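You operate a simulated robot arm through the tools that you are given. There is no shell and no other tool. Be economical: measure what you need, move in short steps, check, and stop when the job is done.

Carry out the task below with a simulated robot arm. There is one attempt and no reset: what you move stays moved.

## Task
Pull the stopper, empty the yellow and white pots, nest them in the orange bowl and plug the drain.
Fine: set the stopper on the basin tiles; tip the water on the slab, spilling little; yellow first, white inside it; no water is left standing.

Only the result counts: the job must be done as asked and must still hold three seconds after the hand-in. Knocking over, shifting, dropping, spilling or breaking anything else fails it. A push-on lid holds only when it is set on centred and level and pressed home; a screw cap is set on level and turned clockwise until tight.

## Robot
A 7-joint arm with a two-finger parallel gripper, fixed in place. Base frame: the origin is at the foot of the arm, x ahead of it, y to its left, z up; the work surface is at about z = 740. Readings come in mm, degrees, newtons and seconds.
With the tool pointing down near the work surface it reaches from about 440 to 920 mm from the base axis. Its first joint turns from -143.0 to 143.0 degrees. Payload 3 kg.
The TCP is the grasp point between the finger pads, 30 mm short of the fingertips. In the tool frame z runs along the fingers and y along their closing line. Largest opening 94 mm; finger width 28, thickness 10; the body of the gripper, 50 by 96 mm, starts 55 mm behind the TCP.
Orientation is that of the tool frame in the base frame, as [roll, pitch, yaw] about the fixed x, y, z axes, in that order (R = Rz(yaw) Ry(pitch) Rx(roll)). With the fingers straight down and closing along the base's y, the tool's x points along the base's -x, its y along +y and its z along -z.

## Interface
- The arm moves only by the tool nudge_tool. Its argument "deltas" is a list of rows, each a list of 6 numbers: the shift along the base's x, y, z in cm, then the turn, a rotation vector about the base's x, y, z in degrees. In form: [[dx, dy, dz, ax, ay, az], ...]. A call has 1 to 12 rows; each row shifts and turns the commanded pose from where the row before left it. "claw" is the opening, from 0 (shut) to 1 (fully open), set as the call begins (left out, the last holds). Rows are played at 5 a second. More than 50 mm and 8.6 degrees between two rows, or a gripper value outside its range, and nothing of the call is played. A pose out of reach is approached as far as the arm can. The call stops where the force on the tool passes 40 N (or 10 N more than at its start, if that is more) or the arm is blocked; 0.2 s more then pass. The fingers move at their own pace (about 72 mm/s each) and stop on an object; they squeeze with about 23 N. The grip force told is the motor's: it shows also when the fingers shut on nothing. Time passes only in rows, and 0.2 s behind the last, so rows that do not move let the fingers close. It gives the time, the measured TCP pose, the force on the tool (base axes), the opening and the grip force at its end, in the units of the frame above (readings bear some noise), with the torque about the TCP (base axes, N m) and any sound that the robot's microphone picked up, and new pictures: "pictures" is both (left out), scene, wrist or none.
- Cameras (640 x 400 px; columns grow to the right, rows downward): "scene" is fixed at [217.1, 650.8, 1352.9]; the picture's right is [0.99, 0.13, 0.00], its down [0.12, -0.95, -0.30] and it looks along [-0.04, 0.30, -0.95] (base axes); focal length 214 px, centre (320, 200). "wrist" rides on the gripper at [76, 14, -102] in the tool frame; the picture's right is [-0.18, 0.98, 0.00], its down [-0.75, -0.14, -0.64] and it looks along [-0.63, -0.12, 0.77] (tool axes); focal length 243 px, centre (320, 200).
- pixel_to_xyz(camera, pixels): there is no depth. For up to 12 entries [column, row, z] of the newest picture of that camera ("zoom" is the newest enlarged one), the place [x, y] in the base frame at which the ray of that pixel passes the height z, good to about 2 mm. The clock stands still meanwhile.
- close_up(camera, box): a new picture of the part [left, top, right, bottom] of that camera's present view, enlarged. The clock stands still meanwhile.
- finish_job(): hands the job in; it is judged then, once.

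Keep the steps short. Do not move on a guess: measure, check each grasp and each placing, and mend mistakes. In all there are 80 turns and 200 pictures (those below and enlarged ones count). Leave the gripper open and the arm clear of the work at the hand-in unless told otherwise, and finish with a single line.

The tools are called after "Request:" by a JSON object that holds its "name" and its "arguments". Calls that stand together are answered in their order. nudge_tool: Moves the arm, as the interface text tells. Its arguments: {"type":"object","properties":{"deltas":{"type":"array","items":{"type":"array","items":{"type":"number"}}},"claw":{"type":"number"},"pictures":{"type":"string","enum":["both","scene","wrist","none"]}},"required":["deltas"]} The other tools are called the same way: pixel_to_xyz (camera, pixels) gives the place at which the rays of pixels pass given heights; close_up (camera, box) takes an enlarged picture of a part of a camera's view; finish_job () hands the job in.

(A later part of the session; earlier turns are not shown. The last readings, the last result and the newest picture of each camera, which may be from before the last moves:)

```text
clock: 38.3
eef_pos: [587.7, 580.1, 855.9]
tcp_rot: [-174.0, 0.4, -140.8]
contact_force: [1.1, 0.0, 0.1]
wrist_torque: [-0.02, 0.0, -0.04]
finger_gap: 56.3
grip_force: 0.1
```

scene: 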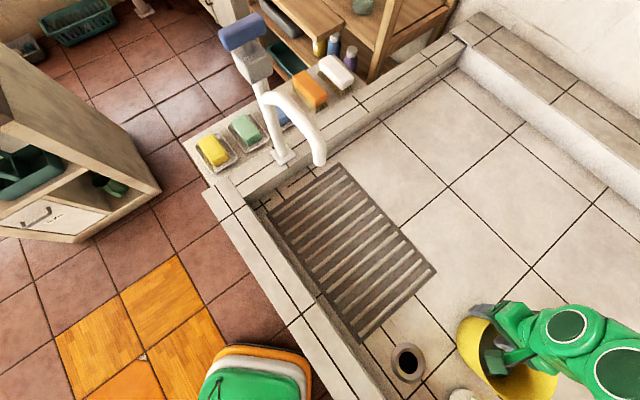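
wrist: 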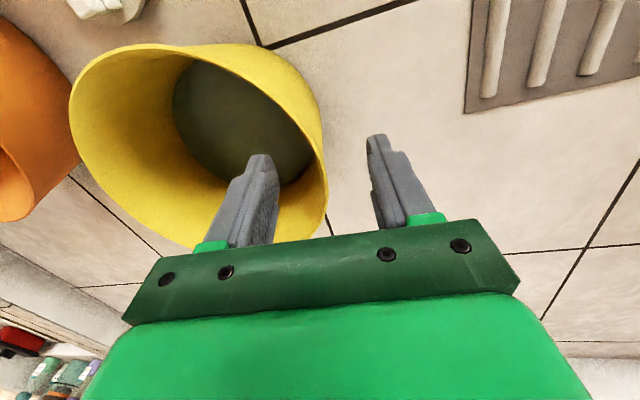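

The wall lies midway between the fingers. I'll go down 30 mm and shut.

Request:
{"name": "nudge_tool", "arguments": {"deltas": [[0, 0, -1.5, 0, 0, 0], [0, 0, -1.5, 0, 0, 0], [0, 0, 0, 0, 0, 0]], "pictures": "none"}}

Request:
{"name": "nudge_tool", "arguments": {"deltas": [[0, 0, 0, 0, 0, 0], [0, 0, 0, 0, 0, 0], [0, 0, 0, 0, 0, 0], [0, 0, 0, 0, 0, 0]], "claw": 0, "pictures": "wrist"}}

```text
clock: 39.1
eef_pos: [589.0, 581.1, 825.5]
tcp_rot: [-174.0, 0.4, -140.8]
contact_force: [-0.8, 0.1, 0.1]
wrist_torque: [-0.01, -0.01, 0.02]
finger_gap: 56.7
grip_force: 0.0
```

```text
clock: 40.1
eef_pos: [589.5, 580.1, 826.6]
tcp_rot: [-174.1, 0.3, -140.8]
contact_force: [1.5, -0.7, 6.0]
wrist_torque: [-0.57, 0.14, 0.13]
finger_gap: 7.2
grip_force: 22.8
```

wrist: 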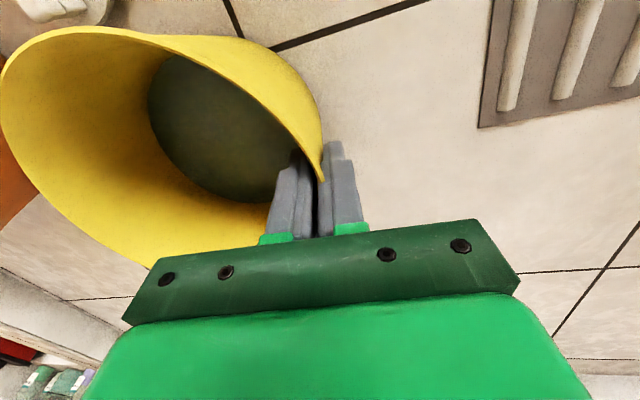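

It's gripped at 7.2 mm. I'll lift slowly by 3 cm and watch for slipping.

Request:
{"name": "nudge_tool", "arguments": {"deltas": [[0, 0, 0.5, 0, 0, 0], [0, 0, 0.5, 0, 0, 0], [0, 0, 1, 0, 0, 0], [0, 0, 1, 0, 0, 0], [0, 0, 0, 0, 0, 0]]}}

```text
clock: 41.3
eef_pos: [590.0, 580.0, 856.0]
tcp_rot: [-174.0, 0.4, -140.8]
contact_force: [0.0, -1.2, -2.1]
wrist_torque: [0.13, 0.16, 0.01]
finger_gap: 6.5
grip_force: 22.7
```

scene: 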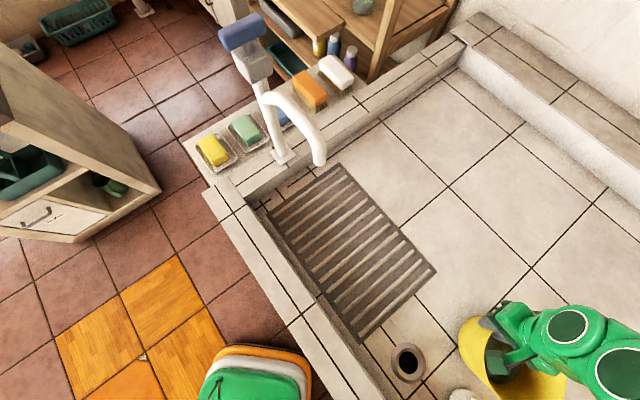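
wrist: 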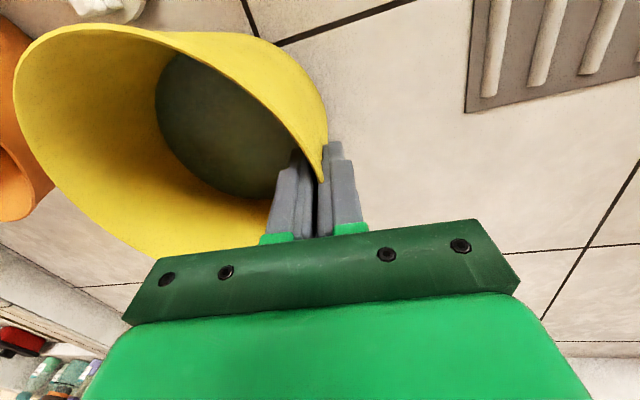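

The pot holds; it weighs only about 2 N. I'll lift it and carry it level to above the slab at (364,708), turning the hand to the pour heading.

Request:
{"name": "nudge_tool", "arguments": {"deltas": [[0, 0, 3, 0, 0, 0], [0, 0, 4, 0, 0, 0], [0, 0, 3, 0, 0, -3], [-2.51, 1.42, 0, 0, 0, -7], [-2.51, 1.42, 0, 0, 0, -7], [-2.51, 1.42, 0, 0, 0, -7], [-2.51, 1.42, 0, 0, 0, -7], [-2.51, 1.42, 0, 0, 0, -7], [-2.51, 1.42, 0, 0, 0, -7], [-2.51, 1.42, 0, 0, 0, -7], [-2.51, 1.42, 0, 0, 0, -7], [-2.51, 1.42, 0, 0, 0, -7]]}}

```text
clock: 43.9
eef_pos: [363.9, 707.0, 957.2]
tcp_rot: [-173.9, 0.4, 153.0]
contact_force: [-0.6, -0.5, -3.6]
wrist_torque: [0.18, -0.11, 0.01]
finger_gap: 6.5
grip_force: 23.1
```

scene: 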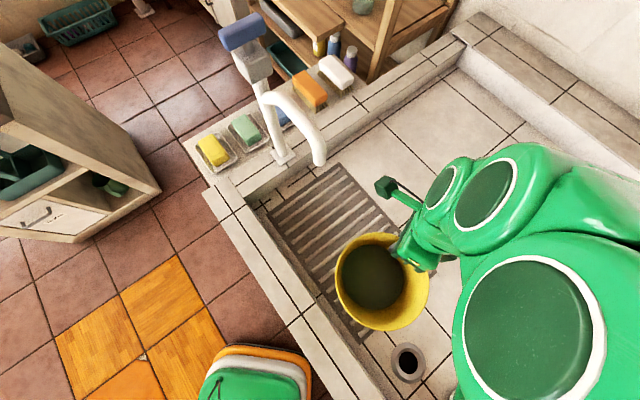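
wrist: 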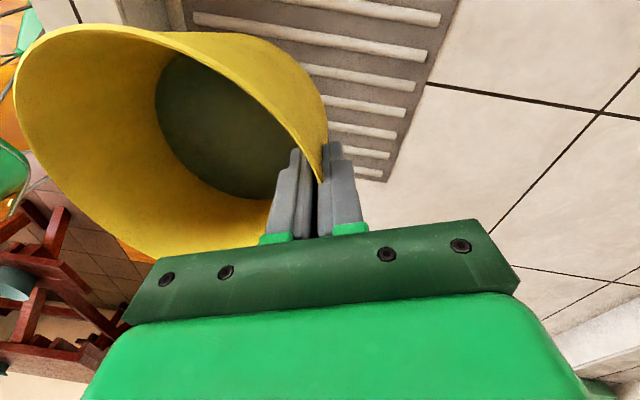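

The pot is over the slab at scene (375,280) with the water still in it. I'll begin tipping: 40° first, then slower.

Request:
{"name": "nudge_tool", "arguments": {"deltas": [[0, 0, -0.3, 6.2, -3.2, 0], [0, 0, -0.3, 6.2, -3.2, 0], [0, 0, 0, 6.2, -3.2, 0], [0, 0, 0, 6.2, -3.2, 0], [0, 0, 0, 6.2, -3.2, 0], [0, 0, 0, 3.55, -1.83, 0], [0, 0, 0, 3.55, -1.83, 0], [0, 0, 0, 3.55, -1.83, 0], [0, 0, 0, 0, 0, 0]]}}

```text
clock: 45.9
eef_pos: [364.5, 707.0, 950.4]
tcp_rot: [139.1, 0.5, 152.6]
contact_force: [-0.7, -0.6, -2.5]
wrist_torque: [-0.01, -0.04, 0.04]
finger_gap: 6.5
grip_force: 23.5
```

scene: 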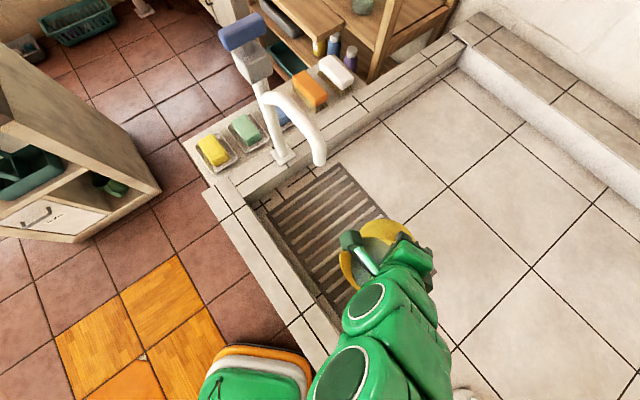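
wrist: 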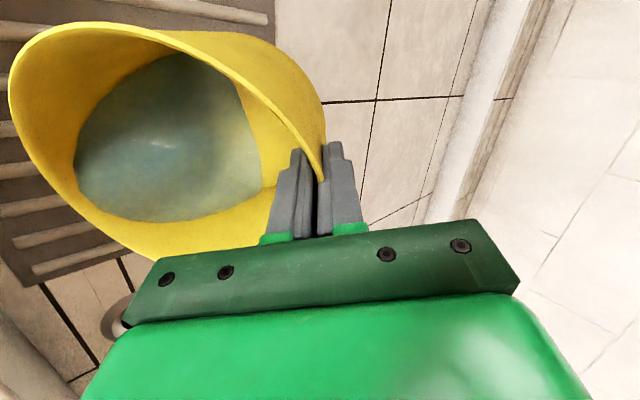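

The pot is tilted about 47° and the water nears the lip. I'll continue slowly at 3–4° a row.

Request:
{"name": "nudge_tool", "arguments": {"deltas": [[0, 0, 0, 2.67, -1.37, 0], [0, 0, 0, 2.67, -1.37, 0], [0, 0, 0, 2.67, -1.37, 0], [0, 0, 0, 2.67, -1.37, 0], [0, 0, 0, 2.67, -1.37, 0], [0, 0, 0, 2.67, -1.37, 0], [0, 0, 0, 2.67, -1.37, 0], [0, 0, 0, 2.67, -1.37, 0], [0, 0, 0, 2.67, -1.37, 0], [0, 0, 0, 2.67, -1.37, 0], [0, 0, 0, 0, 0, 0], [0, 0, 0, 0, 0, 0]]}}

```text
clock: 48.5
eef_pos: [362.9, 707.5, 949.4]
tcp_rot: [109.1, 0.6, 152.5]
contact_force: [-0.3, -0.3, -1.2]
wrist_torque: [-0.02, 0.03, 0.02]
finger_gap: 6.7
grip_force: 23.5
```

scene: 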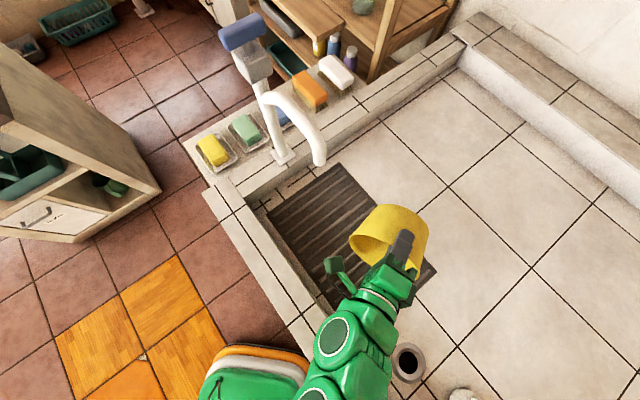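
wrist: 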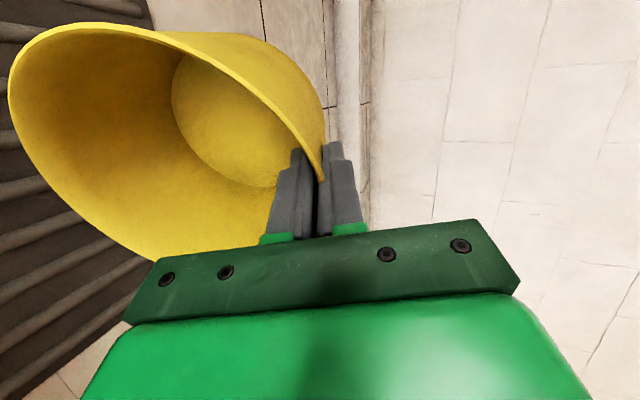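

The slab has gone dark and wet and the pot looks empty. I'll tip another 25° and hold to drain the last drops.

Request:
{"name": "nudge_tool", "arguments": {"deltas": [[0, 0, 0, 4.45, -2.29, 0], [0, 0, 0, 4.45, -2.29, 0], [0, 0, 0, 4.45, -2.29, 0], [0, 0, 0, 4.45, -2.29, 0], [0, 0, 0, 4.45, -2.29, 0], [0, 0, 0, 0, 0, 0], [0, 0, 0, 0, 0, 0], [0, 0, 0, 0, 0, 0], [0, 0, 0, 0, 0, 0], [0, 0, 0, 0, 0, 0], [0, 0, 0, 0, 0, 0]]}}

```text
clock: 50.9
eef_pos: [364.0, 707.3, 949.8]
tcp_rot: [84.1, 0.3, 152.4]
contact_force: [-0.2, -0.1, -0.9]
wrist_torque: [-0.06, 0.0, 0.02]
finger_gap: 6.8
grip_force: 23.3
```

scene: 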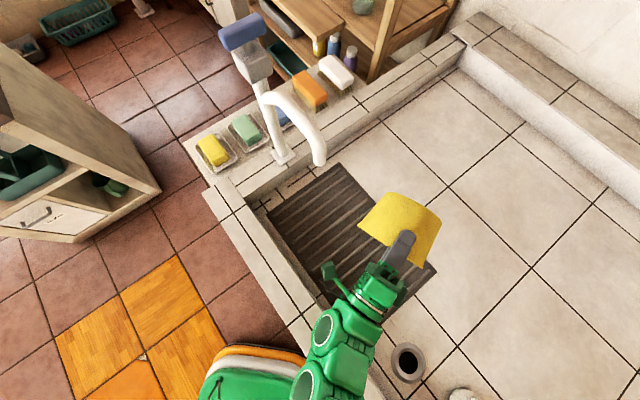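
wrist: 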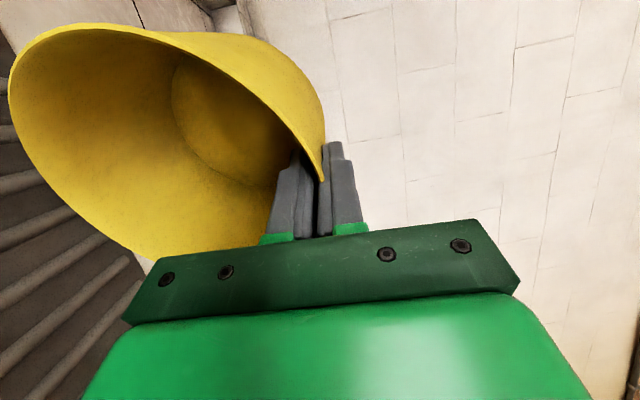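

It's empty. I'll bring the pot upright again and lift it.

Request:
{"name": "nudge_tool", "arguments": {"deltas": [[0, 0, 0.4, -7.55, 3.88, 0], [0, 0, 0.4, -7.55, 3.88, 0], [0, 0, 0.4, -7.55, 3.88, 0], [0, 0, 0.4, -7.55, 3.88, 0], [0, 0, 0.4, -7.55, 3.88, 0], [0, 0, 0.4, -7.55, 3.88, 0], [0, 0, 0.4, -7.55, 3.88, 0], [0, 0, 0.4, -7.55, 3.88, 0], [0, 0, 0.4, -7.55, 3.88, 0], [0, 0, 0.4, -7.55, 3.88, 0], [0, 0, 0.4, -7.55, 3.88, 0], [0, 0, 0.4, -7.55, 3.88, 0]], "pictures": "scene"}}

Request:
{"name": "nudge_tool", "arguments": {"deltas": [[3.3, -3.3, 0.3, 0, 0, 4.8], [3.3, -3.3, 0.3, 0, 0, 4.8], [3.3, -3.3, 0.3, 0, 0, 4.8], [3.3, -3.3, 0.3, 0, 0, 4.8], [3.3, -3.3, 0.3, 0, 0, 4.8], [3.3, -3.3, 0.3, 0, 0, 4.8], [3.3, -3.3, 0.3, 0, 0, 4.8], [3.3, -3.3, 0.3, 0, 0, 4.8], [3.3, -3.3, 0.3, 0, 0, 4.8], [0, 0, 0, 0, 0, 4.8], [0, 0, 0, 0, 0, 0]]}}

```text
clock: 53.5
eef_pos: [364.0, 707.7, 1000.4]
tcp_rot: [-174.0, 0.5, 153.2]
contact_force: [-0.1, 0.2, -1.1]
wrist_torque: [0.06, -0.05, 0.01]
finger_gap: 6.5
grip_force: 22.8
```

scene: 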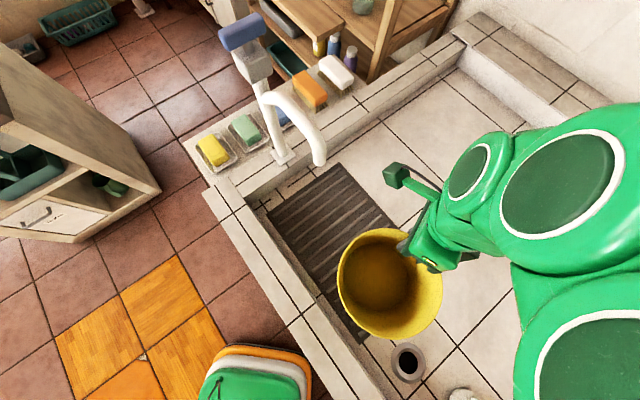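

```text
clock: 55.9
eef_pos: [661.2, 409.6, 1025.3]
tcp_rot: [-174.0, 0.4, -158.9]
contact_force: [-0.4, -0.2, -1.1]
wrist_torque: [0.06, 0.01, 0.01]
finger_gap: 6.5
grip_force: 22.9
```

scene: 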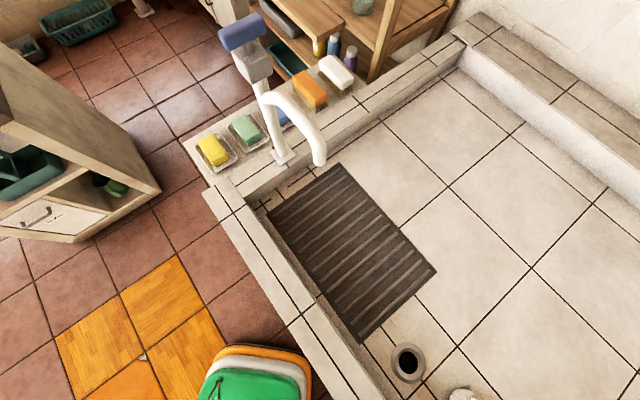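
wrist: 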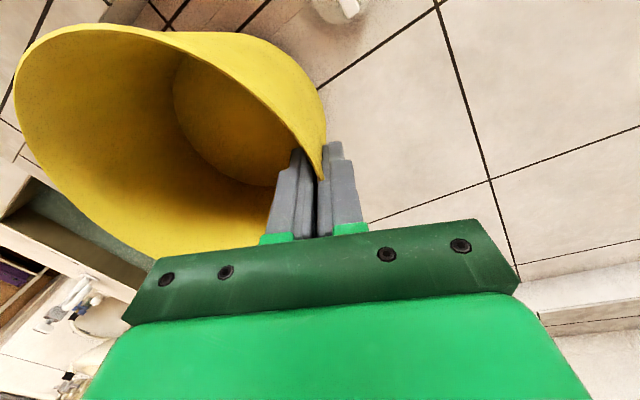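

The pot is empty, the slab is draining, and the pot is still level. The pot hides the bowl, so I'll shift right to see the bowl past it and fix its centre.

Request:
{"name": "nudge_tool", "arguments": {"deltas": [[0.5, -4.5, 0.5, 0, 0, 0], [0.5, -4.5, 0.5, 0, 0, 0], [0.5, -4.5, 0, 0, 0, 0], [0.5, -4.5, 0, 0, 0, 0], [0.5, -4, 0, 0, 0, 0], [0, 0, 0, 0, 0, 0]], "pictures": "wrist"}}

```text
clock: 57.3
eef_pos: [686.4, 190.1, 1034.4]
tcp_rot: [-174.0, 0.5, -158.8]
contact_force: [-0.8, -0.7, -0.5]
wrist_torque: [0.05, 0.03, 0.0]
finger_gap: 6.6
grip_force: 23.1
```

wrist: 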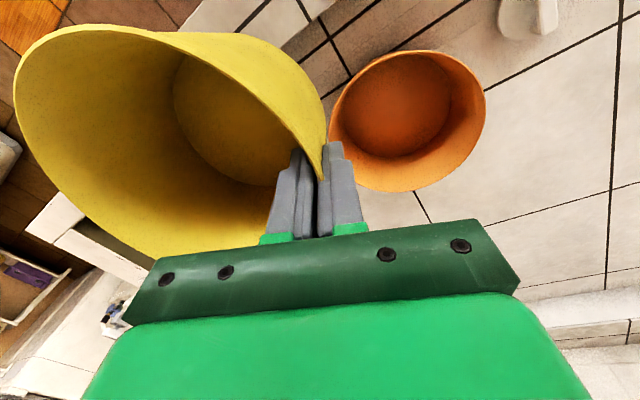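

The bowl shows clearly at wrist (405,120). I'll measure it.

Request:
{"name": "close_up", "arguments": {"camera": "wrist", "box": [310, 30, 510, 210]}}

Request:
{"name": "pixel_to_xyz", "arguments": {"camera": "wrist", "pixels": [[329, 130, 815], [486, 90, 815], [410, 50, 815], [395, 192, 815], [360, 70, 815], [460, 160, 815], [345, 110, 745], [452, 107, 745], [400, 160, 745]]}}

```text
2.22 times, centred on (410, 120) of wrist
```

zoom: 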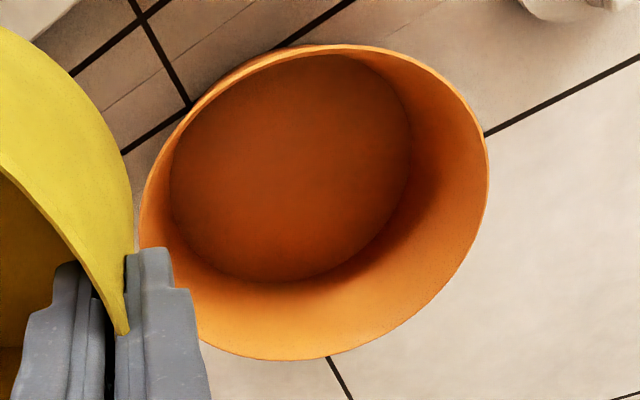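

```text
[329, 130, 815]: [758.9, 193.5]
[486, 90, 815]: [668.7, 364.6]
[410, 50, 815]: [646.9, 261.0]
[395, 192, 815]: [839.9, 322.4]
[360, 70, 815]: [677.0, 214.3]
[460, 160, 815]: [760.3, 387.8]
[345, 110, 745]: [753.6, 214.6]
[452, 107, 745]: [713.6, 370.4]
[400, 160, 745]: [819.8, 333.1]
```

The bowl centre is ≈(742,290), rim r≈100 and floor r≈80. I'll move the pot over it with the TCP at (716,359) and start down.

Request:
{"name": "nudge_tool", "arguments": {"deltas": [[0.73, 4.22, 0, 0, 0, 0], [0.73, 4.22, 0, 0, 0, 0], [0.73, 4.22, 0, 0, 0, 0], [0.73, 4.22, 0, 0, 0, 0], [0, 0, -4, 0, 0, 0], [0, 0, -4, 0, 0, 0], [0, 0, -2, 0, 0, 0], [0, 0, 0, 0, 0, 0]]}}

```text
clock: 59.1
eef_pos: [714.8, 358.7, 936.1]
tcp_rot: [-174.0, 0.5, -158.8]
contact_force: [-0.2, 0.5, -0.9]
wrist_torque: [0.05, 0.04, -0.01]
finger_gap: 6.9
grip_force: 23.4
```

scene: 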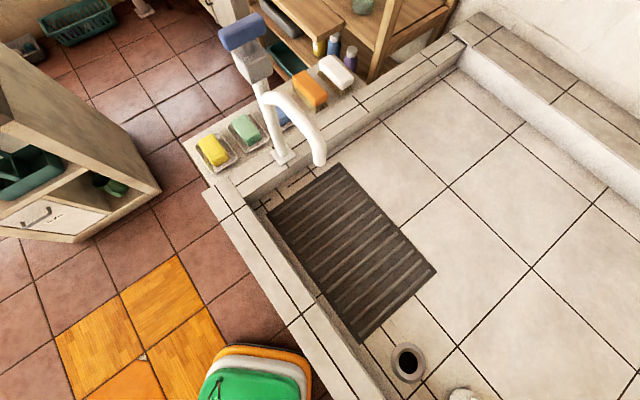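
wrist: 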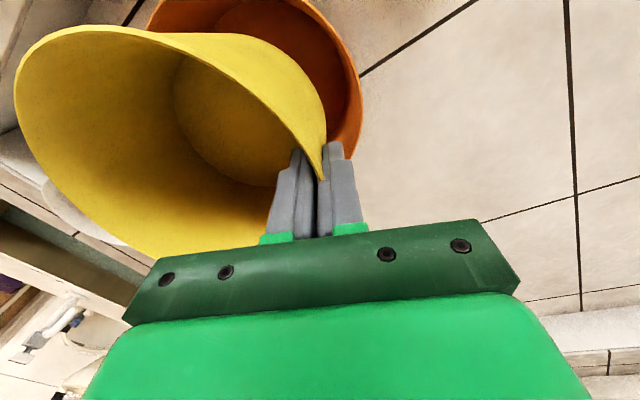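

I'll check the bowl rim and pot rim from here.

Request:
{"name": "pixel_to_xyz", "arguments": {"camera": "wrist", "pixels": [[361, 80, 815], [345, 40, 815], [320, 5, 815], [15, 85, 950], [325, 115, 950], [100, 30, 950], [260, 45, 950], [150, 257, 950], [60, 200, 950]]}}

```text
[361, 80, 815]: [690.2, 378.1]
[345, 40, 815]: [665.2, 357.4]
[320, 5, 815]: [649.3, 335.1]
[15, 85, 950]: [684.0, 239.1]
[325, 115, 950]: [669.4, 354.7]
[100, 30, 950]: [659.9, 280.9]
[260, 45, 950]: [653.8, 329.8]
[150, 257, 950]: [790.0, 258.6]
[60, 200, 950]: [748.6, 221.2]
```

The bowl is where expected. The pot's far side sags about 3° in the grip, so I'll level it, then lower into the bowl to just above the floor.

Request:
{"name": "nudge_tool", "arguments": {"deltas": [[0.1, 0, 0, -2.6, -1, 0], [0, 0, -3, 0, 0, 0], [0, 0, -3, 0, 0, 0], [0, 0, -2, 0, 0, 0], [0, 0, -0.5, 0, 0, 0], [0, 0, 0, 0, 0, 0]], "pictures": "wrist"}}

```text
clock: 60.5
eef_pos: [716.4, 358.7, 850.2]
tcp_rot: [-171.2, 0.5, -158.8]
contact_force: [1.2, -0.5, -1.0]
wrist_torque: [0.04, 0.01, 0.0]
finger_gap: 6.8
grip_force: 23.2
```

wrist: 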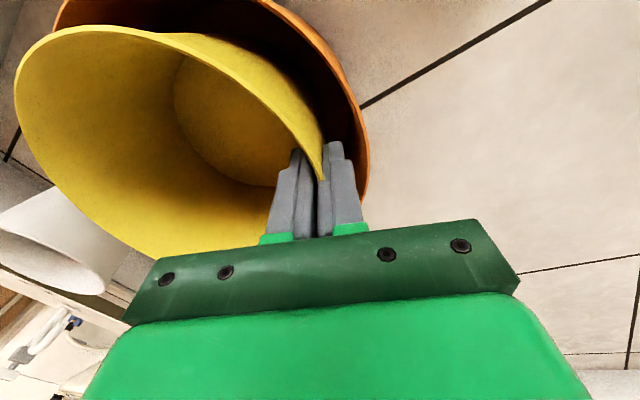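

The pot is inside the bowl with room to spare. I'll lower in small steps until it touches.

Request:
{"name": "nudge_tool", "arguments": {"deltas": [[0, 0, -0.3, 0, 0, 0], [0, 0, -0.3, 0, 0, 0], [0, 0, -0.3, 0, 0, 0], [0, 0, 0, 0, 0, 0]], "pictures": "none"}}

Request:
{"name": "nudge_tool", "arguments": {"deltas": [[0, 0, -0.2, 0, 0, 0], [0, 0, -0.2, 0, 0, 0], [0, 0, 0, 0, 0, 0]], "pictures": "wrist"}}

```text
clock: 61.5
eef_pos: [716.1, 360.0, 840.8]
tcp_rot: [-171.3, 0.5, -158.8]
contact_force: [0.2, -0.4, -1.0]
wrist_torque: [0.07, 0.03, 0.02]
finger_gap: 6.7
grip_force: 22.9
```

```text
clock: 62.3
eef_pos: [716.3, 360.4, 837.0]
tcp_rot: [-171.2, 0.4, -158.8]
contact_force: [-0.1, 0.3, -1.3]
wrist_torque: [0.02, 0.01, 0.01]
finger_gap: 6.7
grip_force: 23.3
```

wrist: 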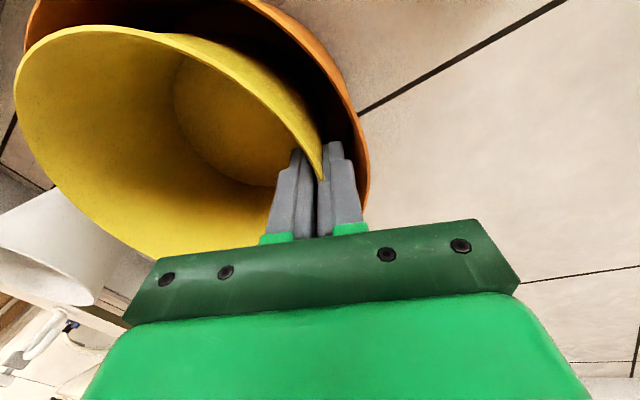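

Request:
{"name": "nudge_tool", "arguments": {"deltas": [[0, 0, -0.2, 0, 0, 0], [0, 0, 0, 0, 0, 0]], "pictures": "none"}}

Request:
{"name": "nudge_tool", "arguments": {"deltas": [[0, 0, -0.2, 0, 0, 0], [0, 0, 0, 0, 0, 0]], "pictures": "none"}}

Request:
{"name": "nudge_tool", "arguments": {"deltas": [[0, 0, -0.2, 0, 0, 0], [0, 0, 0, 0, 0, 0]], "pictures": "none"}}

```text
clock: 62.9
eef_pos: [715.9, 359.8, 835.7]
tcp_rot: [-171.2, 0.6, -158.8]
contact_force: [0.0, -0.1, -0.9]
wrist_torque: [0.06, 0.04, -0.01]
finger_gap: 6.9
grip_force: 23.1
```

```text
clock: 63.5
eef_pos: [716.3, 359.6, 833.1]
tcp_rot: [-171.3, 0.6, -158.9]
contact_force: [-1.9, 1.7, 9.3]
wrist_torque: [-0.1, 0.39, -0.13]
finger_gap: 6.9
grip_force: 22.7
```

```text
clock: 64.1
eef_pos: [715.8, 359.5, 831.5]
tcp_rot: [-171.3, 0.6, -158.9]
contact_force: [3.2, 5.1, 21.9]
wrist_torque: [0.04, -0.06, 0.02]
finger_gap: 7.2
grip_force: 23.3
```

Contact came at z≈833, so the pot sits on the bowl floor. I'll ease up 1 mm and open just to about 18 mm.

Request:
{"name": "nudge_tool", "arguments": {"deltas": [[0, 0, 0.15, 0, 0, 0], [0, 0, 0, 0, 0, 0]], "pictures": "none"}}

Request:
{"name": "nudge_tool", "arguments": {"deltas": [[0, 0, 0, 0, 0, 0], [0, 0, 0, 0, 0, 0]], "claw": 0.19, "pictures": "wrist"}}

```text
clock: 64.7
eef_pos: [715.1, 359.6, 830.9]
tcp_rot: [-171.2, 0.4, -158.7]
contact_force: [1.0, -0.5, 4.5]
wrist_torque: [-0.03, -0.08, -0.01]
finger_gap: 6.7
grip_force: 22.7
```

```text
clock: 65.3
eef_pos: [715.9, 360.2, 832.7]
tcp_rot: [-171.2, 0.5, -158.8]
contact_force: [-0.2, 0.6, 0.2]
wrist_torque: [0.0, -0.03, 0.01]
finger_gap: 17.6
grip_force: 0.0
```

wrist: 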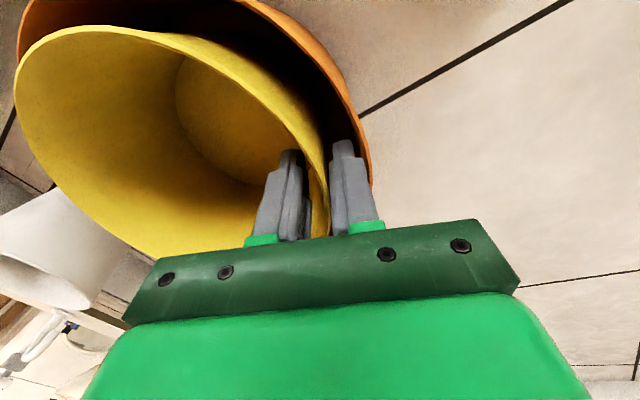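

Both fingers are clear of the wall. I'll withdraw along the finger axis.

Request:
{"name": "nudge_tool", "arguments": {"deltas": [[-0.11, 0.28, 1.98, 0, 0, 0], [-0.16, 0.42, 2.96, 0, 0, 0], [-0.16, 0.42, 2.96, 0, 0, 0], [0, 0, 4, 2.6, 1, 0], [0, 0, 4, 4.64, 3, 0], [0, 0, 4, 0, 0, 0], [0, 0, 0, 0, 0, 0]]}}

```text
clock: 66.9
eef_pos: [711.0, 371.3, 1032.8]
tcp_rot: [-179.5, -0.7, -158.9]
contact_force: [-0.3, 0.4, 0.4]
wrist_torque: [0.03, -0.03, 0.0]
finger_gap: 17.8
grip_force: 0.2
```

scene: 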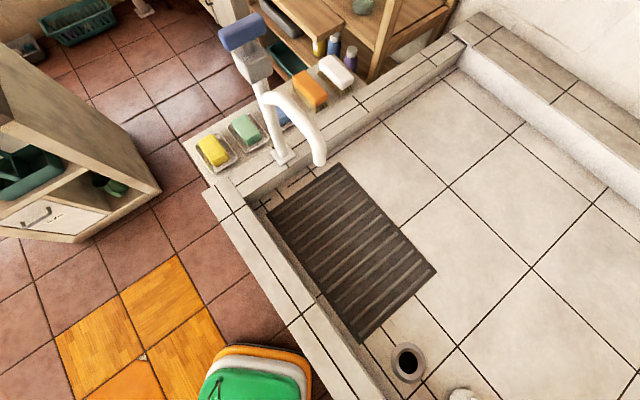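
wrist: 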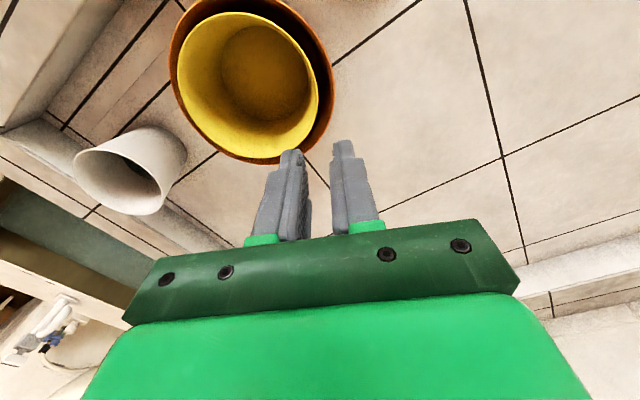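

The yellow pot sits level in the orange bowl. Next the white pot at wrist (130,170): I'll measure it here, then from nearer.

Request:
{"name": "close_up", "arguments": {"camera": "wrist", "box": [50, 100, 210, 230]}}

Request:
{"name": "pixel_to_xyz", "arguments": {"camera": "wrist", "pixels": [[73, 165, 820], [172, 196, 820], [105, 150, 820], [140, 215, 820], [73, 165, 860], [172, 196, 860], [105, 150, 860], [140, 215, 860], [155, 127, 740], [187, 160, 740]]}}

Request:
{"name": "nudge_tool", "arguments": {"deltas": [[2.5, -4, 0, 0, 0, -2], [2.5, -4, 0, 0, 0, -2], [2.5, -4, 0, 0, 0, -2], [2.5, -4, 0, 0, 0, -2], [0, -4, 0, 0, 0, -2], [0, 0, 0, 0, 0, 0]], "pictures": "wrist"}}

```text
3.08 times, centred on (130, 165) of wrist
```

zoom: 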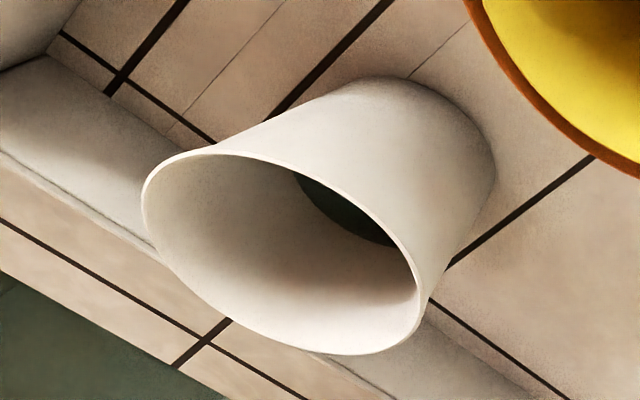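

```text
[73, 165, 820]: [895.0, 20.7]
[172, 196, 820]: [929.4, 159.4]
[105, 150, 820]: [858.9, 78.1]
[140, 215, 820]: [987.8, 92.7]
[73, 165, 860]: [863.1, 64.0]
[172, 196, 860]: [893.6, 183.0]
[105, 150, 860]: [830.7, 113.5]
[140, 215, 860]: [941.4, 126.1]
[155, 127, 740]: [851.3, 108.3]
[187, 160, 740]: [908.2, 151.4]
```

```text
clock: 68.3
eef_pos: [811.9, 170.0, 1032.3]
tcp_rot: [-179.4, -0.7, -168.9]
contact_force: [0.4, 0.4, 0.0]
wrist_torque: [-0.01, -0.01, 0.0]
finger_gap: 17.9
grip_force: 0.0
```

wrist: 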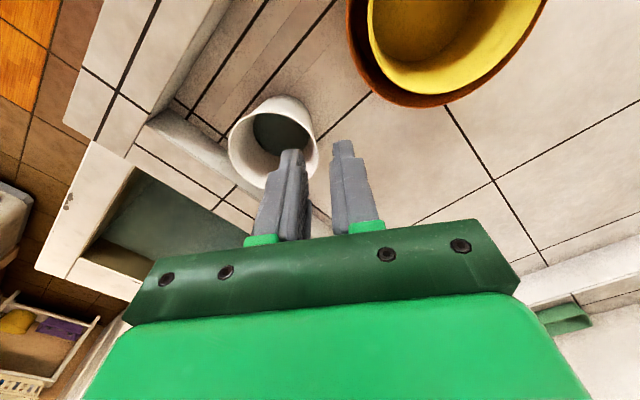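

I'll enlarge this nearer view of the white pot.

Request:
{"name": "close_up", "arguments": {"camera": "wrist", "box": [208, 80, 336, 200]}}

Request:
{"name": "pixel_to_xyz", "arguments": {"camera": "wrist", "pixels": [[228, 143, 820], [318.5, 160, 820], [250, 107, 820], [265, 186, 820], [228, 143, 850], [318.5, 160, 850], [250, 107, 850], [265, 186, 850]]}}

```text
3.33 times, centred on (272, 140) of wrist
```

zoom: 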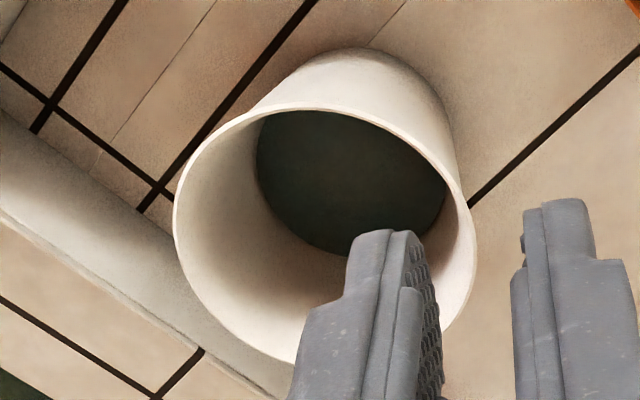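

```text
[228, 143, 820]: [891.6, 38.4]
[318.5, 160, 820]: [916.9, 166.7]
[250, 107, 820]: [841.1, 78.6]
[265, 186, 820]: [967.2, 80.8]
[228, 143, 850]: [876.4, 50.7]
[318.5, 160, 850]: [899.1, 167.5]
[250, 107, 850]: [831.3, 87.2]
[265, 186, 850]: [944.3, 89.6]
```

I'll fit the white rim circle at trial height 840.

Request:
{"name": "pixel_to_xyz", "arguments": {"camera": "wrist", "pixels": [[227.9, 146, 840], [318.8, 152, 840], [263, 111, 840], [305, 128, 840], [237.5, 125, 840], [240.5, 174.5, 840], [263, 188.6, 840], [285, 94.5, 740], [313, 130, 780]]}}

```text
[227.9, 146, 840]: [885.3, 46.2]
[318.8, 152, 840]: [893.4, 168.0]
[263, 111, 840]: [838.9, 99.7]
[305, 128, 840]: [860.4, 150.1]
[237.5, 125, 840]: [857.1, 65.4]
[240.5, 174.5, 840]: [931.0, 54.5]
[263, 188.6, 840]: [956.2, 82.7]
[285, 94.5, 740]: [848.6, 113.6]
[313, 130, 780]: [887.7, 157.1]
```

The fit is good: white rim centre ≈(898,107), r≈61, z≈840. To stay in reach I'll take it at the wall point (852,143). I'll turn +41°, lean 7° along the wall and open the fingers.

Request:
{"name": "nudge_tool", "arguments": {"deltas": [[0.7, -0.45, -1, 0, 0, 6.8], [0.7, -0.45, -1, 0, 0, 6.8], [0.7, -0.45, -1, 0, 0, 6.8], [0.7, -0.45, -1, 0, 0, 6.8], [0.7, -0.45, -1, 0, 0, 6.8], [0.6, -0.45, -1, 0, 0, 6.8], [0, 0, -2, -4.3, -5.5, 0], [0, 0, 0, 0, 0, 0]], "claw": 0.55, "pictures": "wrist"}}

```text
clock: 70.1
eef_pos: [851.3, 143.8, 952.1]
tcp_rot: [-172.4, -0.7, -128.0]
contact_force: [0.1, -0.1, -0.6]
wrist_torque: [0.02, -0.02, 0.04]
finger_gap: 51.5
grip_force: 0.0
```

wrist: 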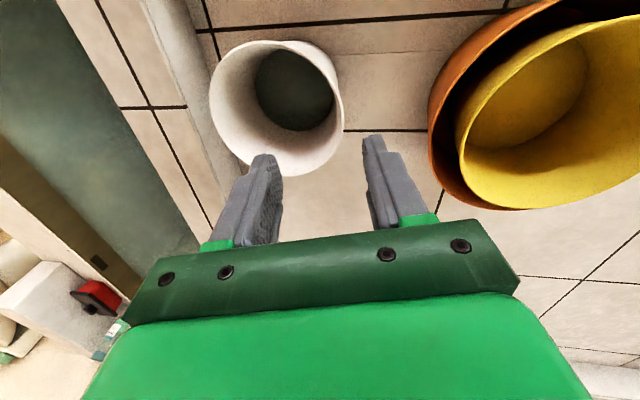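

I'll re-measure the rim from here.

Request:
{"name": "pixel_to_xyz", "arguments": {"camera": "wrist", "pixels": [[209, 88, 840], [343, 105, 840], [275, 40, 840], [297, 177, 840], [328, 65, 840], [225, 140, 840]]}}

Request:
{"name": "nudge_tool", "arguments": {"deltas": [[0, 0, -4, 0, 0, 0], [0, 0, -3, 0, 0, 0], [0, 0, -2, 0, 0, 0], [0, 0, 0, 0, 0, 0]], "pictures": "wrist"}}

```text
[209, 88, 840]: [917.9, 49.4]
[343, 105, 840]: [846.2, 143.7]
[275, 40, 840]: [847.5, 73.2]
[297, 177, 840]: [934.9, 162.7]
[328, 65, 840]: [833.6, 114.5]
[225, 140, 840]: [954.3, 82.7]
```

```text
clock: 71.1
eef_pos: [853.0, 143.5, 860.8]
tcp_rot: [-172.4, -0.7, -128.0]
contact_force: [0.3, 0.2, 0.4]
wrist_torque: [0.0, 0.03, 0.02]
finger_gap: 51.5
grip_force: 0.2
```

wrist: 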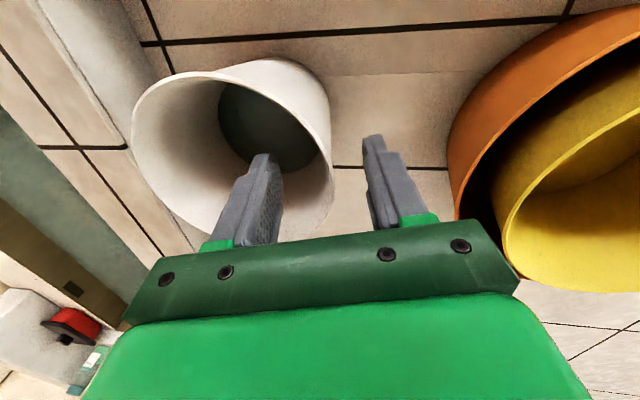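

The wall sits midway between the fingers. I'll go down to 826 and shut.

Request:
{"name": "nudge_tool", "arguments": {"deltas": [[-0.2, 0.1, -1.7, 0, 0, 0], [0, 0, -1.7, 0, 0, 0], [0, 0, 0, 0, 0, 0]], "pictures": "none"}}

Request:
{"name": "nudge_tool", "arguments": {"deltas": [[0, 0, 0, 0, 0, 0], [0, 0, 0, 0, 0, 0], [0, 0, 0, 0, 0, 0], [0, 0, 0, 0, 0, 0]], "claw": 0, "pictures": "wrist"}}

```text
clock: 71.9
eef_pos: [852.0, 145.2, 826.5]
tcp_rot: [-172.5, -0.7, -128.1]
contact_force: [-0.5, -0.5, -0.3]
wrist_torque: [-0.01, -0.01, 0.01]
finger_gap: 51.8
grip_force: 0.1
```

```text
clock: 72.9
eef_pos: [851.4, 144.7, 825.6]
tcp_rot: [-172.6, -0.7, -128.1]
contact_force: [0.4, -0.1, 2.8]
wrist_torque: [0.09, -0.07, 0.04]
finger_gap: 6.6
grip_force: 22.9
```

wrist: 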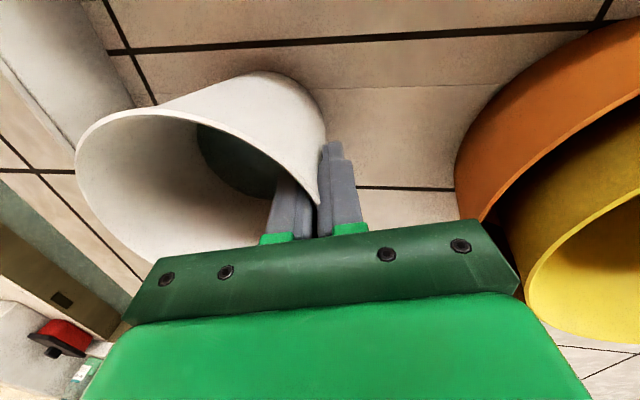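

It's gripped at 6.6 mm. I'll lift slowly, then higher.

Request:
{"name": "nudge_tool", "arguments": {"deltas": [[0, 0, 0.5, 0, 0, 0], [0, 0, 0.5, 0, 0, 0], [0, 0, 1, 0, 0, 0], [0, 0, 2, 0, 0, 0], [0, 0, 3, 0, 0, 0], [0, 0, 4, 0, 0, 0], [0, 0, 4, 0, 0, 0], [0, 0, 2, 0, 0, 0], [0, 0, 0, 0, 0, 0]], "pictures": "wrist"}}

```text
clock: 74.9
eef_pos: [851.2, 146.3, 998.9]
tcp_rot: [-172.5, -0.6, -128.1]
contact_force: [0.7, 0.3, -2.2]
wrist_torque: [0.04, 0.12, 0.03]
finger_gap: 6.3
grip_force: 23.0
```

wrist: 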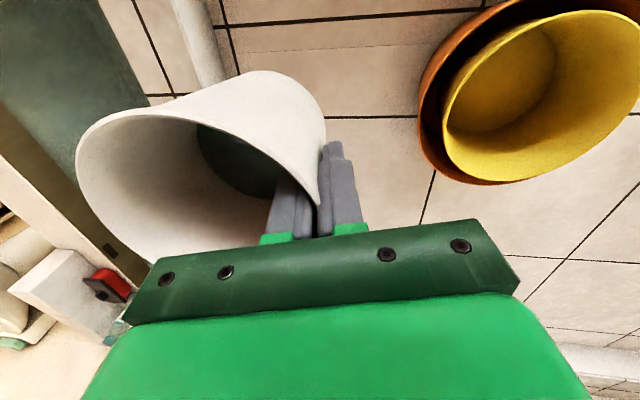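

It's holding well at about 2 N. I'll carry it over the basin to the slab in two calls, starting and stopping gently.

Request:
{"name": "nudge_tool", "arguments": {"deltas": [[-1, 1.2, 0, 0, 0, -2], [-2, 2.3, 0, 0, 0, -4], [-2.8, 3.2, 0, 0, 0, -5.2], [-2.8, 3.2, 0, 0, 0, -5.2], [-2.8, 3.2, 0, 0, 0, -5.2], [-2.8, 3.2, 0, 0, 0, -5.2], [-2.8, 3.2, 0, 0, 0, -5.2], [-2.8, 3.2, 0, 0, 0, -5.2], [-2.8, 3.2, 0, 0, 0, -5.2]], "pictures": "none"}}

Request:
{"name": "nudge_tool", "arguments": {"deltas": [[-2.8, 3.2, 0, 0, 0, -5.2], [-2.8, 3.2, 0, 0, 0, -5.2], [-2.8, 3.2, 0, 0, 0, -5.2], [-2.8, 3.2, -0.5, 0, 0, -5.2], [-2.8, 3.2, -1, 0, 0, -5.2], [-2.8, 3.2, -1.5, 0, 0, -5.2], [-2.8, 3.2, -1.5, 0, 0, -4.8], [-2, 2, -1, 0, 0, -1], [-1.9, 1.5, -0.5, 0, 0, 0], [0, 0, 0, 0, 0, 0]]}}

```text
clock: 76.9
eef_pos: [625.3, 404.2, 997.8]
tcp_rot: [-172.5, -0.6, -170.7]
contact_force: [-0.1, 0.7, -2.9]
wrist_torque: [0.16, 0.01, -0.03]
finger_gap: 6.5
grip_force: 23.2
```

```text
clock: 79.1
eef_pos: [390.1, 660.8, 938.0]
tcp_rot: [-172.5, -0.6, 152.5]
contact_force: [0.7, -0.1, -2.2]
wrist_torque: [0.1, -0.05, 0.01]
finger_gap: 6.4
grip_force: 22.9
```

scene: 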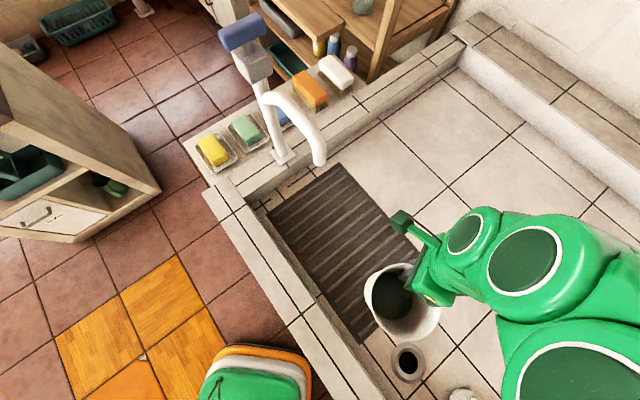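
wrist: 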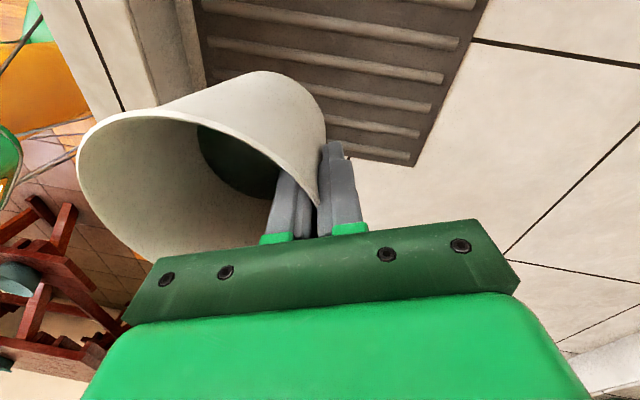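

The pot needs to go about 47 mm further over the slab, to (358,695). Then I'll tip to about 45°.

Request:
{"name": "nudge_tool", "arguments": {"deltas": [[-1.6, 1.7, 0, 0, 0, 0], [-1.6, 1.7, 0, 0, 0, 0], [0, 0, 0, 4.45, -2.29, 0], [0, 0, 0, 6.2, -3.2, 0], [0, 0, 0, 6.2, -3.2, 0], [0, 0, 0, 6.2, -3.2, 0], [0, 0, 0, 6.2, -3.2, 0], [0, 0, 0, 3.55, -1.83, 0], [0, 0, 0, 3.55, -1.83, 0], [0, 0, 0, 0, 0, 0]]}}

Request:
{"name": "nudge_tool", "arguments": {"deltas": [[0, 0, 0, 2.67, -1.37, 0], [0, 0, 0, 2.67, -1.37, 0], [0, 0, 0, 2.67, -1.37, 0], [0, 0, 0, 2.67, -1.37, 0], [0, 0, 0, 2.67, -1.37, 0], [0, 0, 0, 2.67, -1.37, 0], [0, 0, 0, 2.67, -1.37, 0], [0, 0, 0, 2.67, -1.37, 0], [0, 0, 0, 2.67, -1.37, 0], [0, 0, 0, 2.67, -1.37, 0], [0, 0, 0, 0, 0, 0], [0, 0, 0, 0, 0, 0]]}}

```text
clock: 81.3
eef_pos: [357.5, 696.2, 938.3]
tcp_rot: [146.6, -0.6, 153.1]
contact_force: [0.0, 1.1, -2.7]
wrist_torque: [0.05, 0.01, 0.0]
finger_gap: 6.8
grip_force: 23.0
```

scene: 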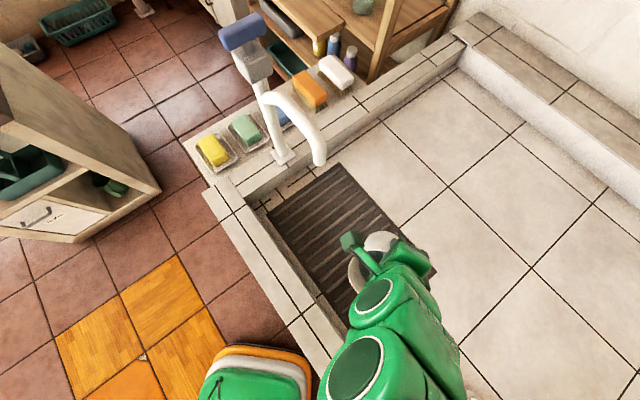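
wrist: 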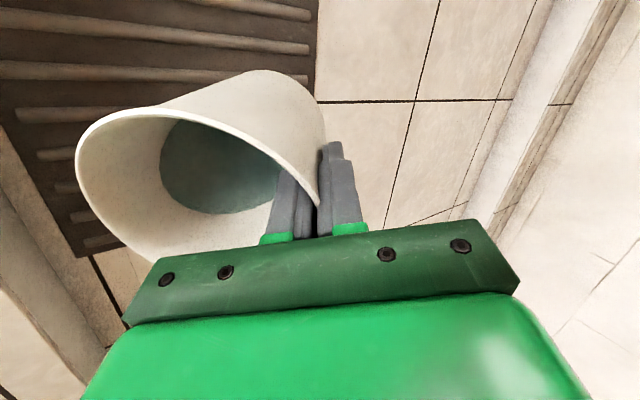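

```text
clock: 83.9
eef_pos: [357.7, 696.6, 938.4]
tcp_rot: [116.6, -0.5, 153.3]
contact_force: [0.1, -0.6, -0.9]
wrist_torque: [-0.02, 0.02, -0.02]
finger_gap: 6.5
grip_force: 23.4
```

scene: 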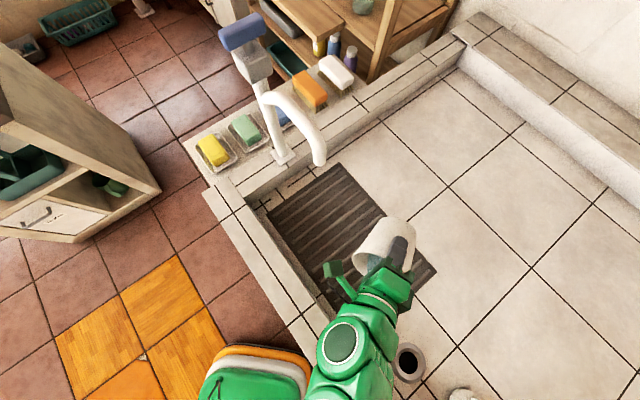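
wrist: 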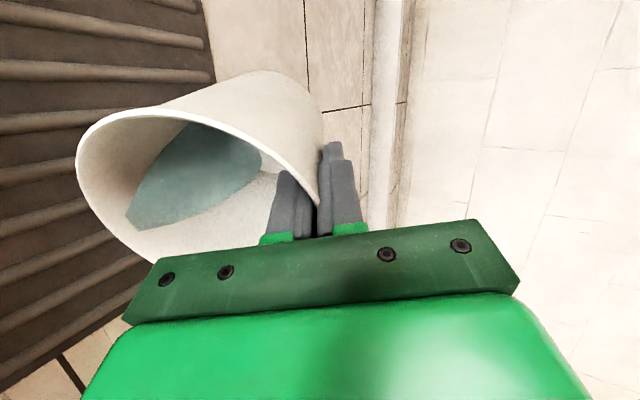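

Pouring at about 71° of tilt, with some water still near the lip. I'll tip on slowly to about 105° and hold.

Request:
{"name": "nudge_tool", "arguments": {"deltas": [[0, 0, 0, 2.67, -1.37, 0], [0, 0, 0, 2.67, -1.37, 0], [0, 0, 0, 2.67, -1.37, 0], [0, 0, 0, 2.67, -1.37, 0], [0, 0, 0, 4.45, -2.29, 0], [0, 0, 0, 4.45, -2.29, 0], [0, 0, 0, 4.45, -2.29, 0], [0, 0, 0, 4.45, -2.29, 0], [0, 0, 0, 0, 0, 0], [0, 0, 0, 0, 0, 0], [0, 0, 0, 0, 0, 0], [0, 0, 0, 0, 0, 0]]}}

```text
clock: 86.5
eef_pos: [358.3, 696.7, 938.3]
tcp_rot: [84.7, -0.1, 153.5]
contact_force: [-0.1, -0.2, -1.7]
wrist_torque: [-0.02, -0.07, -0.01]
finger_gap: 6.3
grip_force: 22.9
```

scene: 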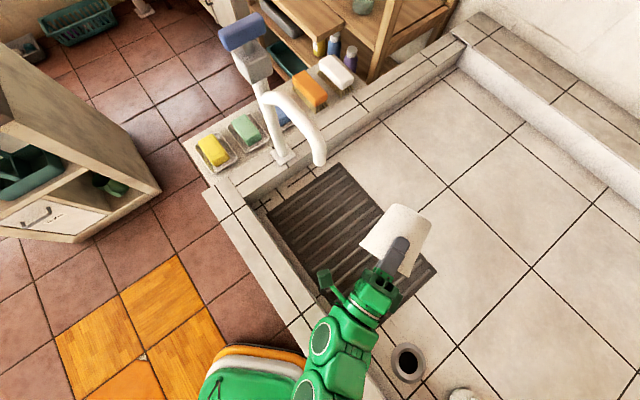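
wrist: 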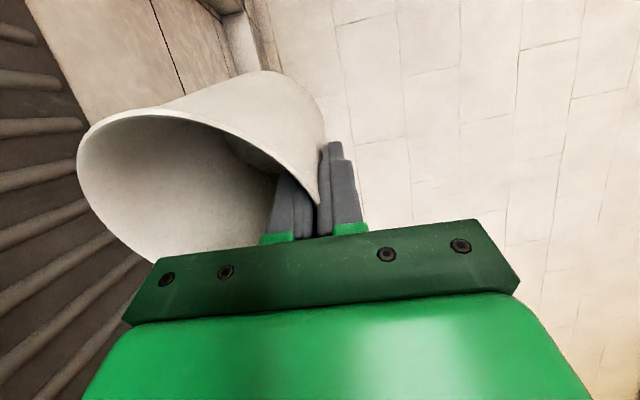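

It's empty. I'll bring it upright, lift, and carry it to the viewing spot right of the bowl.

Request:
{"name": "nudge_tool", "arguments": {"deltas": [[0, 0, 0.7, -7.6, 3.91, 0], [0, 0, 0.7, -7.6, 3.91, 0], [0, 0, 0.7, -7.6, 3.91, 0], [0, 0, 0.7, -7.6, 3.91, 0], [0, 0, 0.7, -7.6, 3.91, 0], [0, 0, 0.7, -7.6, 3.91, 0], [0, 0, 0.7, -7.6, 3.91, 0], [0, 0, 0.7, -7.6, 3.91, 0], [0, 0, 0.7, -7.6, 3.91, 0], [0, 0, 0.7, -7.6, 3.91, 0], [0, 0, 0.7, -7.6, 3.91, 0], [0, 0, 0.7, -7.6, 3.91, 0]], "pictures": "scene"}}

Request:
{"name": "nudge_tool", "arguments": {"deltas": [[2.5, -3.9, 0.2, 0, 0, 4], [2.5, -3.9, 0.2, 0, 0, 4], [2.5, -3.9, 0.2, 0, 0, 4], [2.5, -3.9, 0, 0, 0, 4], [2.5, -3.9, 0, 0, 0, 4], [2.5, -3.9, 0, 0, 0, 4], [2.5, -3.9, 0, 0, 0, 4], [2.5, -3.9, 0, 0, 0, 4], [2.5, -3.9, 0, 0, 0, 4], [2.5, -3.9, 0, 0, 0, 4], [2.5, -3.9, 0, 0, 0, 4], [2.5, -3.9, 0, 0, 0, 3.5]], "pictures": "none"}}

Request:
{"name": "nudge_tool", "arguments": {"deltas": [[2.5, -3.9, 0, 0, 0, 0], [0, 0, 0, 0, 0, 0]]}}

```text
clock: 89.1
eef_pos: [358.3, 696.7, 1021.9]
tcp_rot: [-172.7, -0.5, 152.4]
contact_force: [1.3, -0.3, 0.3]
wrist_torque: [0.03, -0.01, -0.04]
finger_gap: 6.4
grip_force: 23.6
```

scene: 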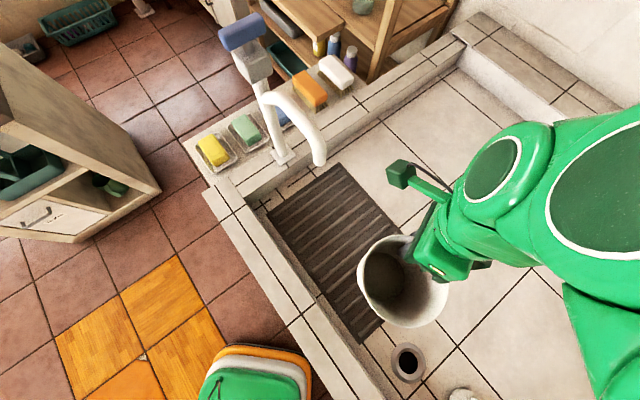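

```text
clock: 91.7
eef_pos: [656.5, 228.2, 1028.0]
tcp_rot: [-172.8, -0.6, -159.9]
contact_force: [-0.6, 0.4, -0.8]
wrist_torque: [0.04, 0.03, 0.01]
finger_gap: 6.4
grip_force: 22.7
```

```text
clock: 92.3
eef_pos: [681.9, 189.0, 1028.0]
tcp_rot: [-172.9, -0.7, -160.0]
contact_force: [-0.1, -0.2, 0.3]
wrist_torque: [0.04, 0.01, -0.02]
finger_gap: 6.5
grip_force: 22.7
```

scene: 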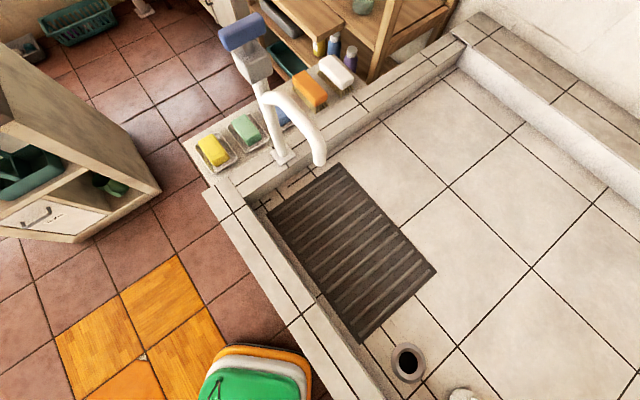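
wrist: 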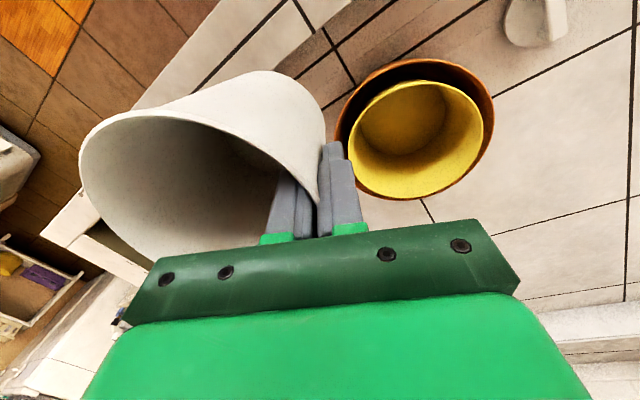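

I'll measure the yellow rim in the bowl (z≈846) from this view.

Request:
{"name": "close_up", "arguments": {"camera": "wrist", "box": [320, 45, 512, 215]}}

Request:
{"name": "pixel_to_xyz", "arguments": {"camera": "wrist", "pixels": [[349, 145, 846], [483.5, 120, 846], [420, 80, 846], [400, 199, 846], [370, 100, 846], [465, 170, 846], [356, 118, 755], [450, 110, 755], [405, 154, 755], [410, 82, 755]]}}

```text
2.35 times, centred on (416, 130) of wrist
```

zoom: 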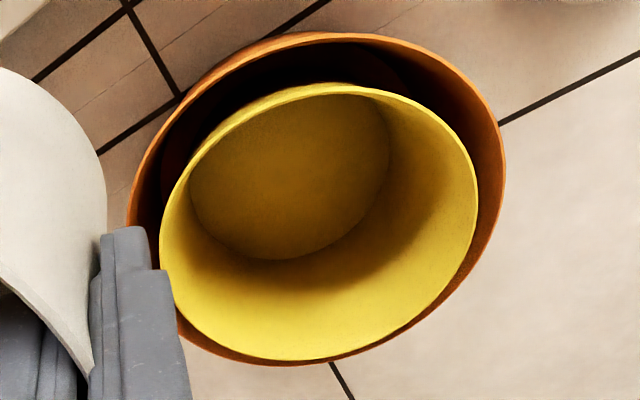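

```text
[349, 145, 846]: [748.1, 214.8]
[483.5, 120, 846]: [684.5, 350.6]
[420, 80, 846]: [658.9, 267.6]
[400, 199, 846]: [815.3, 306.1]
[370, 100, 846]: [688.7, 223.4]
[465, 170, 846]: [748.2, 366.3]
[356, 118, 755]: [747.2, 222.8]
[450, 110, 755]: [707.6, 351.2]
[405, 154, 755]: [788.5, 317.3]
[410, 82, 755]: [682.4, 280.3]
```

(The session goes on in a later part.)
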